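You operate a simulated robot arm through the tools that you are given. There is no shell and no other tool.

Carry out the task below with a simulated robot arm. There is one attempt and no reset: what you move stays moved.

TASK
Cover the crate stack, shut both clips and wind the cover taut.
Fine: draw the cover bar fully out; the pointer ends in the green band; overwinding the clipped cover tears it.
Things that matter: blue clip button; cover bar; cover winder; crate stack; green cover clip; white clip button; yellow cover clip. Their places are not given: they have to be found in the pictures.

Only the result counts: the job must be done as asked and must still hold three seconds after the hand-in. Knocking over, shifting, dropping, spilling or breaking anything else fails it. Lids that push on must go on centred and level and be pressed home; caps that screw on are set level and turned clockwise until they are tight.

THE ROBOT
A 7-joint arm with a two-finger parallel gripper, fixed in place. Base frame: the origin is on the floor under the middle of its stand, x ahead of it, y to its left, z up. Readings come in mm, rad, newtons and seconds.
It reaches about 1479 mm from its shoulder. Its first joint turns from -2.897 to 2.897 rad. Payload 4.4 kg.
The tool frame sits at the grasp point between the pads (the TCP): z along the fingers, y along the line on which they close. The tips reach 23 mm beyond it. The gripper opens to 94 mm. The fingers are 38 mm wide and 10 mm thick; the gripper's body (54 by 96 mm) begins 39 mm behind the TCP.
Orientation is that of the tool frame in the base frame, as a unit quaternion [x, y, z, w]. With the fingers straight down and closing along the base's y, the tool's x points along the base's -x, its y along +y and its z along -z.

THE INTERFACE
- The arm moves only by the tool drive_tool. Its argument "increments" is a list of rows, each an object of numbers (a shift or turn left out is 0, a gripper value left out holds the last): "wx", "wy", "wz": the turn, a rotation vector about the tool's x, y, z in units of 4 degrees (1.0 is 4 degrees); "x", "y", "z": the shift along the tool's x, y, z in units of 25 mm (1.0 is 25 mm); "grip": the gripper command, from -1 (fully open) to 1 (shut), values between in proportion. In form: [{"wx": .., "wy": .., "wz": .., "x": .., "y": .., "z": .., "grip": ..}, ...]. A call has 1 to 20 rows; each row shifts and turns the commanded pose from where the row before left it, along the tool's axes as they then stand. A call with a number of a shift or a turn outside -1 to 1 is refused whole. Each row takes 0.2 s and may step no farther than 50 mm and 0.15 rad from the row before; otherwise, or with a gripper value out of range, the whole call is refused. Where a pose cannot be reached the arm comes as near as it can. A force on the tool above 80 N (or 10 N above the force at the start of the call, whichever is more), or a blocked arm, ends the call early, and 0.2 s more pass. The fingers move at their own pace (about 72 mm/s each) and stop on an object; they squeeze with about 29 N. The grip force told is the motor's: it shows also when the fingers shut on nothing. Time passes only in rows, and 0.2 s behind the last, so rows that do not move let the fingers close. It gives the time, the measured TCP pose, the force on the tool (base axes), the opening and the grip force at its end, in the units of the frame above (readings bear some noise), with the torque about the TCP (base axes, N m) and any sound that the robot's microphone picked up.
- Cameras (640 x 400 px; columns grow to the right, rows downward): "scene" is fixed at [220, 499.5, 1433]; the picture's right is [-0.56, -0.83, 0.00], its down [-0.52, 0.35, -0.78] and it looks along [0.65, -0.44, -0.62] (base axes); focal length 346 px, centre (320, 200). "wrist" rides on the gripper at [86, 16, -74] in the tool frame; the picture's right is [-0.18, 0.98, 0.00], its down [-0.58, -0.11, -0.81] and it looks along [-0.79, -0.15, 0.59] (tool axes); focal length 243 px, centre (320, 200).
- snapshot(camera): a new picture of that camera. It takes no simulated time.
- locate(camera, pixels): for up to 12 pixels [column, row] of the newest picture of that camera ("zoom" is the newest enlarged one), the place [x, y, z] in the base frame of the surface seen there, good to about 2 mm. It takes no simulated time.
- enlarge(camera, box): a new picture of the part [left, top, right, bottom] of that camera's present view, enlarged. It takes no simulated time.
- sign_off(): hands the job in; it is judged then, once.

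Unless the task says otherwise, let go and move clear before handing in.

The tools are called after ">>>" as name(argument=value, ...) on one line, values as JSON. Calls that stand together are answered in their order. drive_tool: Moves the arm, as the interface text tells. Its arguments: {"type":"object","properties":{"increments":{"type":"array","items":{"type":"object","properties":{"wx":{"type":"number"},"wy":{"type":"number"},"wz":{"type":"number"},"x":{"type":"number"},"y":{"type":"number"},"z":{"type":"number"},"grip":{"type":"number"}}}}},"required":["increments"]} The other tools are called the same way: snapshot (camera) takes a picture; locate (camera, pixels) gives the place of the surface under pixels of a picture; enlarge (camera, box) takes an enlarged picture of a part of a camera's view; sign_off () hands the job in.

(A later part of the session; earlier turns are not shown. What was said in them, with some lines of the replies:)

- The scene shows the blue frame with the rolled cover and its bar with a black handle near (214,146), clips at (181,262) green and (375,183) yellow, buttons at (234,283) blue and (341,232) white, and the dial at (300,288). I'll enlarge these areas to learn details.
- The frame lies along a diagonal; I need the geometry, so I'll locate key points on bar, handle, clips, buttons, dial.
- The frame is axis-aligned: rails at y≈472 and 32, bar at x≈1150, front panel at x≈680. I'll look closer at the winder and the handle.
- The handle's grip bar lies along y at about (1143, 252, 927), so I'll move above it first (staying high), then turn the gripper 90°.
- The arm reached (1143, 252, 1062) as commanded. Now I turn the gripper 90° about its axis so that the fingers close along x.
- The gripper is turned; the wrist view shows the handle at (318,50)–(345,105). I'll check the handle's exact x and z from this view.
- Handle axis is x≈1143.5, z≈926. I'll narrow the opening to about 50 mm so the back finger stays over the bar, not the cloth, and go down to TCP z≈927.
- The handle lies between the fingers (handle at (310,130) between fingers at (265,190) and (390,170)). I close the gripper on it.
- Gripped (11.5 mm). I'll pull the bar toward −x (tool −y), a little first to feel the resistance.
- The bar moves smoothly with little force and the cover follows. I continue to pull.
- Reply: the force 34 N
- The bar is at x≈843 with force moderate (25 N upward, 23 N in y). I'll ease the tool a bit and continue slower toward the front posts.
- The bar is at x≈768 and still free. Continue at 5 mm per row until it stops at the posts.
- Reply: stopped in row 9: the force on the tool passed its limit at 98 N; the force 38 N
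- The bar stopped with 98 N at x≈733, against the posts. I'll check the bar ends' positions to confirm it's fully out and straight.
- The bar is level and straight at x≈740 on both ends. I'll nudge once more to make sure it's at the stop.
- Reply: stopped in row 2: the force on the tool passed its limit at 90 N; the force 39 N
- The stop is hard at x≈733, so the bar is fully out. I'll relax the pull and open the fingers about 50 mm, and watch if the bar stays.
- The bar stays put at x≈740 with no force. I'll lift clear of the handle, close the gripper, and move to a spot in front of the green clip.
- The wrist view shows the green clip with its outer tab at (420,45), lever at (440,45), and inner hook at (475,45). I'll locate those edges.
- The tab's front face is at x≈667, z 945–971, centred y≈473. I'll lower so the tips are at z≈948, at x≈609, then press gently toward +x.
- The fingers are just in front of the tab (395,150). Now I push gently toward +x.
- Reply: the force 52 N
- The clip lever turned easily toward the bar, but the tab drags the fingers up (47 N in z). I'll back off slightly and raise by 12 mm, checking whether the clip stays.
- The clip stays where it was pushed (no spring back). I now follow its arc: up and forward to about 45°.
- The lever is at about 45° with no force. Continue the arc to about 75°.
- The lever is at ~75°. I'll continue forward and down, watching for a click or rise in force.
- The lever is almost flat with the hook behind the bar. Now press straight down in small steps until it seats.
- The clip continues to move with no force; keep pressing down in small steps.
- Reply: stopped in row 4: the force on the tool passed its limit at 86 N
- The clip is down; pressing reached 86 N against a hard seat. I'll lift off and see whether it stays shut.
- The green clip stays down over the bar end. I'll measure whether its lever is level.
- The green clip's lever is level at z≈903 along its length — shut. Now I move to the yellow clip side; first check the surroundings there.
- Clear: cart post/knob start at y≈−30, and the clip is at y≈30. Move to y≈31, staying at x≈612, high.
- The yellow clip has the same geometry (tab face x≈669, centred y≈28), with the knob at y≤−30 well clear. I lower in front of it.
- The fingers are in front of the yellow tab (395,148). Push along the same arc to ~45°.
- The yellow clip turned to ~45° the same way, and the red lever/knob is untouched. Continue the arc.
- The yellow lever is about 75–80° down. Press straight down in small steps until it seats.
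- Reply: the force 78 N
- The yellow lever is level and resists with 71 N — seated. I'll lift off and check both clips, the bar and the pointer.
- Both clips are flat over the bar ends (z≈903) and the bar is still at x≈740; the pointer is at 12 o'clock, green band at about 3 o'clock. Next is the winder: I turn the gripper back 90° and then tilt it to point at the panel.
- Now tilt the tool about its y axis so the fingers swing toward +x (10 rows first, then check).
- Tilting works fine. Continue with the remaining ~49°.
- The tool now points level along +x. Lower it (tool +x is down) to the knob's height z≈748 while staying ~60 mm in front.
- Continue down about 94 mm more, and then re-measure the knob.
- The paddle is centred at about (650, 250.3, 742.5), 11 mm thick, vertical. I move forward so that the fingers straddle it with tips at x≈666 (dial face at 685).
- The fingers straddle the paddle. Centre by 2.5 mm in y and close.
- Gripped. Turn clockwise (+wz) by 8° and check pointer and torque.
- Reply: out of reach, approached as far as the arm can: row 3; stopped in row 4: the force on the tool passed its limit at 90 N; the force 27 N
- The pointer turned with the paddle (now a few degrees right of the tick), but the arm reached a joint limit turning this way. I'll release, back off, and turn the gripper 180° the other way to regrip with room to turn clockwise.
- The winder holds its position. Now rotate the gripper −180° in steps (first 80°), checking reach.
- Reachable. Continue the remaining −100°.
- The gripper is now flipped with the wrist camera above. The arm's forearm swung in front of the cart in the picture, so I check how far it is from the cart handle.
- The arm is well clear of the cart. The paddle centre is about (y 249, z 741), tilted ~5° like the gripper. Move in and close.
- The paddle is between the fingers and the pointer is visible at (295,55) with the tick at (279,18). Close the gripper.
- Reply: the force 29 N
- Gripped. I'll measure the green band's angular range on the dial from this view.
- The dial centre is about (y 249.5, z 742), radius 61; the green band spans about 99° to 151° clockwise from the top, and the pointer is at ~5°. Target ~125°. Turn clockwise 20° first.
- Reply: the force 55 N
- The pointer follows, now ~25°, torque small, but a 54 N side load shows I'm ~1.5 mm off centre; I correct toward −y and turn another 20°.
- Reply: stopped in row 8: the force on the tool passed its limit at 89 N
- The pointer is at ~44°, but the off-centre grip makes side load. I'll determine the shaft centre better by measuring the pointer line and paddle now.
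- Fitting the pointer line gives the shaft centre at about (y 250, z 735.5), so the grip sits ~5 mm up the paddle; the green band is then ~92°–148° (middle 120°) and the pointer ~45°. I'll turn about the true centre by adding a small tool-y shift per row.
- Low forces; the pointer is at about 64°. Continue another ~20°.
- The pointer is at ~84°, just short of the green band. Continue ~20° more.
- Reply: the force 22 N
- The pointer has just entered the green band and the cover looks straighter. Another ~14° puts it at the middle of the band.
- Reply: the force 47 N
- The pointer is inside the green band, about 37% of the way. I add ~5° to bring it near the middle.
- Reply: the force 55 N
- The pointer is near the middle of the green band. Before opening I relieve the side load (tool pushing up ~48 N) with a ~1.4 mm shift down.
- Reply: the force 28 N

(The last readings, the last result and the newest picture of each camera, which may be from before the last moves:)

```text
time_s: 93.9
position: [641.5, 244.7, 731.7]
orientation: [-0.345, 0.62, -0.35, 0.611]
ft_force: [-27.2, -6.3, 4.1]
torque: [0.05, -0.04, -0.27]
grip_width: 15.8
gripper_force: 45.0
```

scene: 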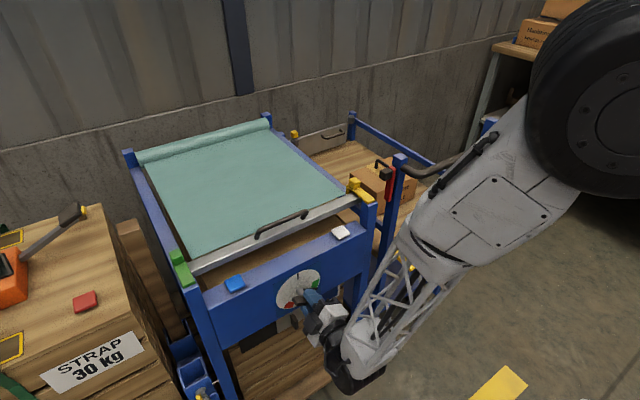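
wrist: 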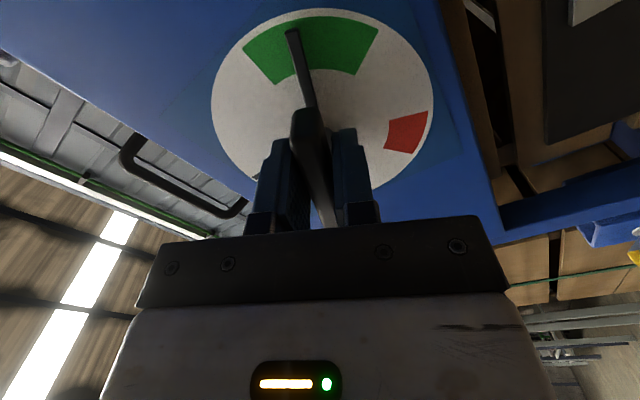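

The side load is gone (now a small axial −27 N). Open the fingers and back straight off along −x.

>>> drive_tool(increments=[{"z": -0.02}, {"grip": 0}, {}, {}, {"z": -0.4}, {"z": -0.7}, {"z": -0.8}, {"z": -0.8}, {"z": -0.8}])

>>> snapshot(camera="wrist")

>>> snapshot(camera="scene")

>>> enlarge(camera="scene", box=[260, 255, 360, 335])

```text
time_s: 95.9
position: [555.8, 245.8, 733.2]
orientation: [-0.345, 0.621, -0.35, 0.61]
ft_force: [-0.8, 0.0, 0.4]
torque: [0.02, 0.01, 0.02]
grip_width: 46.9
gripper_force: 0.0
```

```text
taken
```

wrist: 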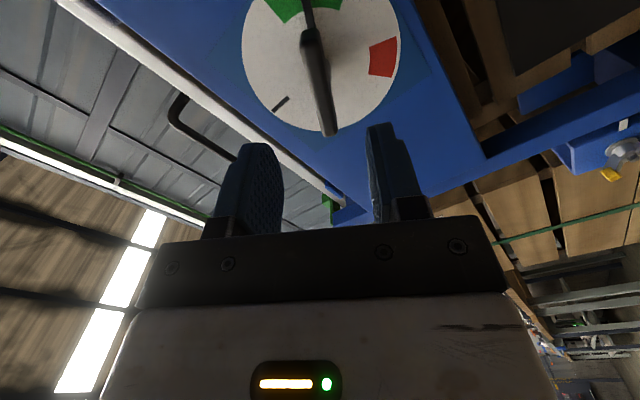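

```text
taken
```

scene: 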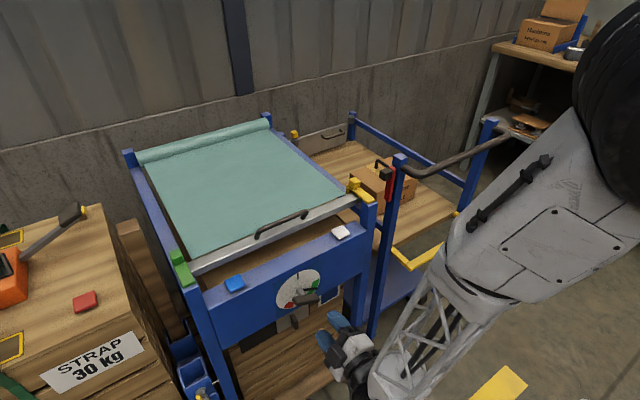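

```text
5.00 times, centred on (310, 295) of scene
```

zoom: 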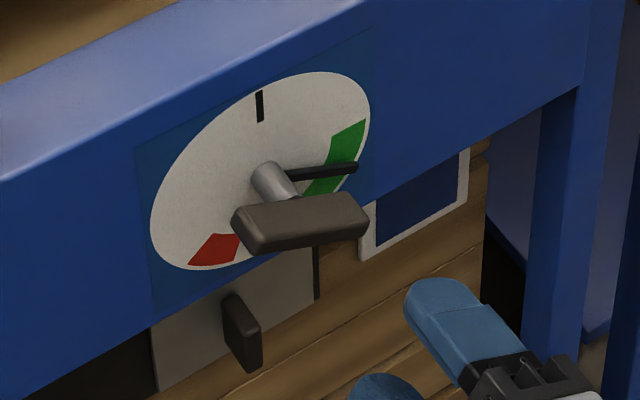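

Released: the winder holds and the pointer lies over the green band. I check it with an enlarged view, and check the clips and bar.

>>> enlarge(camera="wrist", box=[220, 0, 420, 140])

>>> locate(camera="wrist", pixels=[[307, 8], [309, 24], [268, 4], [340, 8], [280, 103]])

>>> enlarge(camera="scene", box=[140, 150, 400, 312])

>>> locate(camera="zoom", pixels=[[115, 315], [130, 345], [98, 260], [535, 90], [560, 112], [524, 75], [200, 275], [460, 150], [330, 210]])

```text
2.86 times, centred on (320, 70) of wrist
```

zoom: 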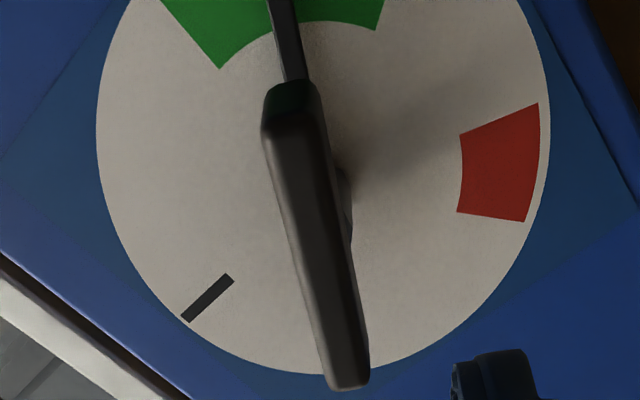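

```text
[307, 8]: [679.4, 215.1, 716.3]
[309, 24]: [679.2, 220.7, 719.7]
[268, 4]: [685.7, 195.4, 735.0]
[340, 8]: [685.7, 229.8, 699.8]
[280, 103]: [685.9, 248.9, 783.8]
```

```text
2.46 times, centred on (270, 231) of scene
```

zoom: 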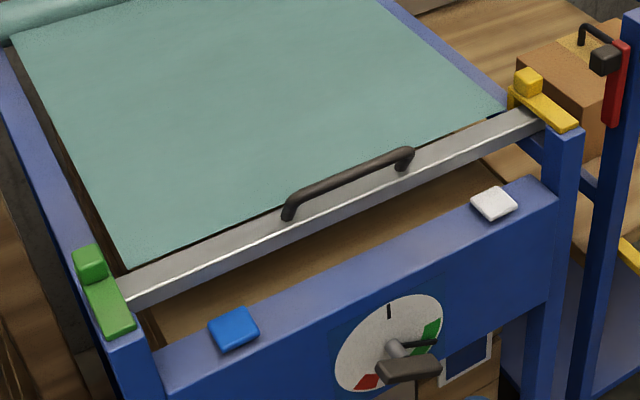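

```text
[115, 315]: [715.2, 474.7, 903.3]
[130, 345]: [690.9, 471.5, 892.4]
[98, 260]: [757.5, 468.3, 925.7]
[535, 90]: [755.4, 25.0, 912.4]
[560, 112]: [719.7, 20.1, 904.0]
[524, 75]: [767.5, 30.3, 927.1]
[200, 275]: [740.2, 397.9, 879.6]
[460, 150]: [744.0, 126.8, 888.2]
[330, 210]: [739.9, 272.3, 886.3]
```

The pointer measures ~118.5° against a green band of 92–148°, both clips are flat (z≈903), and the bar is at x≈740. I'll back off a bit more, wait a couple of seconds and recheck that nothing creeps.

>>> drive_tool(increments=[{"z": -0.6}, {"z": -0.6}, {"z": -0.6}, {}, {}, {}, {}, {}, {}, {}, {}, {}, {}, {}, {}, {}, {}])

>>> snapshot(camera="scene")

>>> enlarge(camera="scene", box=[140, 150, 400, 312])

>>> enlarge(camera="scene", box=[260, 255, 360, 335])

```text
time_s: 99.5
position: [509.4, 246.3, 733.5]
orientation: [-0.345, 0.622, -0.35, 0.61]
ft_force: [-0.9, 1.2, 0.0]
torque: [0.0, 0.01, 0.03]
grip_width: 46.8
gripper_force: 0.0
```

```text
taken
```

scene: 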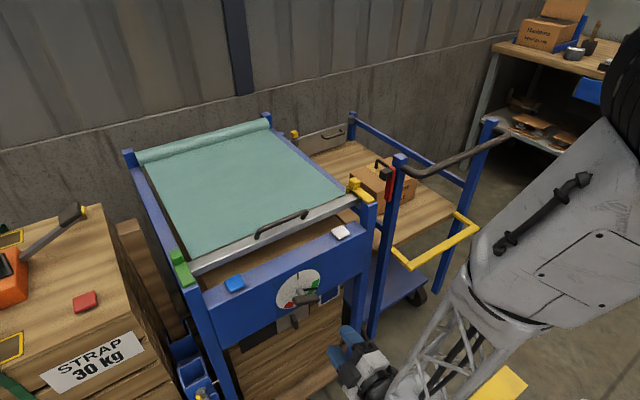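

```text
2.46 times, centred on (270, 231) of scene
```

zoom: 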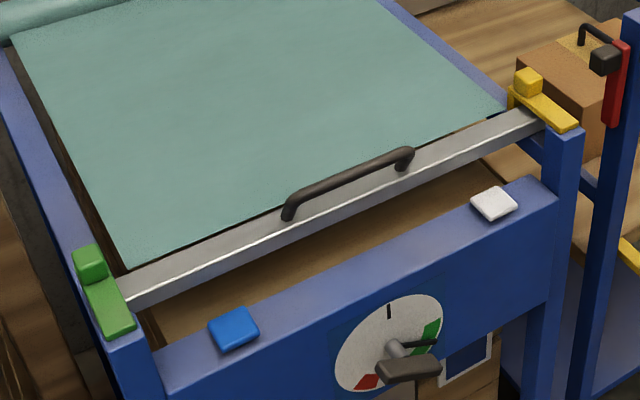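

```text
5.00 times, centred on (310, 295) of scene
```

zoom: 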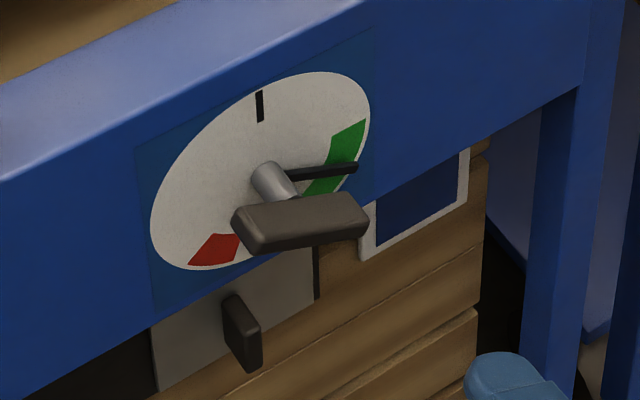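

After about 3 seconds nothing has moved. The pointer is still in the green band, both clips are flat over the bar ends, the bar is fully out and the arm is clear, so I hand in.

>>> sign_off()

```text
The job is handed in.
```

The crate stack is covered, both clips are shut and the cover is wound taut. I've handed the job in but have no verdict back yet.

- **Cover bar:** it is drawn out to its hard stop. It sits straight across the frame, at x about 740 mm at both ends.
- **Clips:** the green and yellow levers both lie level over the bar ends. Each took about 70–85 N when pressed home. I heard no latch click, but both stayed down while I wound the cover.
- **Winder:** the pointer is at about 118° clockwise from the top mark. By my measurement the green band runs from about 92° to 148°. The pointer stayed there after I let go.
- **Buttons:** I did not press the blue or white clip button. I took them to be clip releases and did not test that.

About three seconds after I let go and backed off, the bar, clips and pointer had not moved, and the arm was clear. I saw nothing else shifted or knocked in the pictures.
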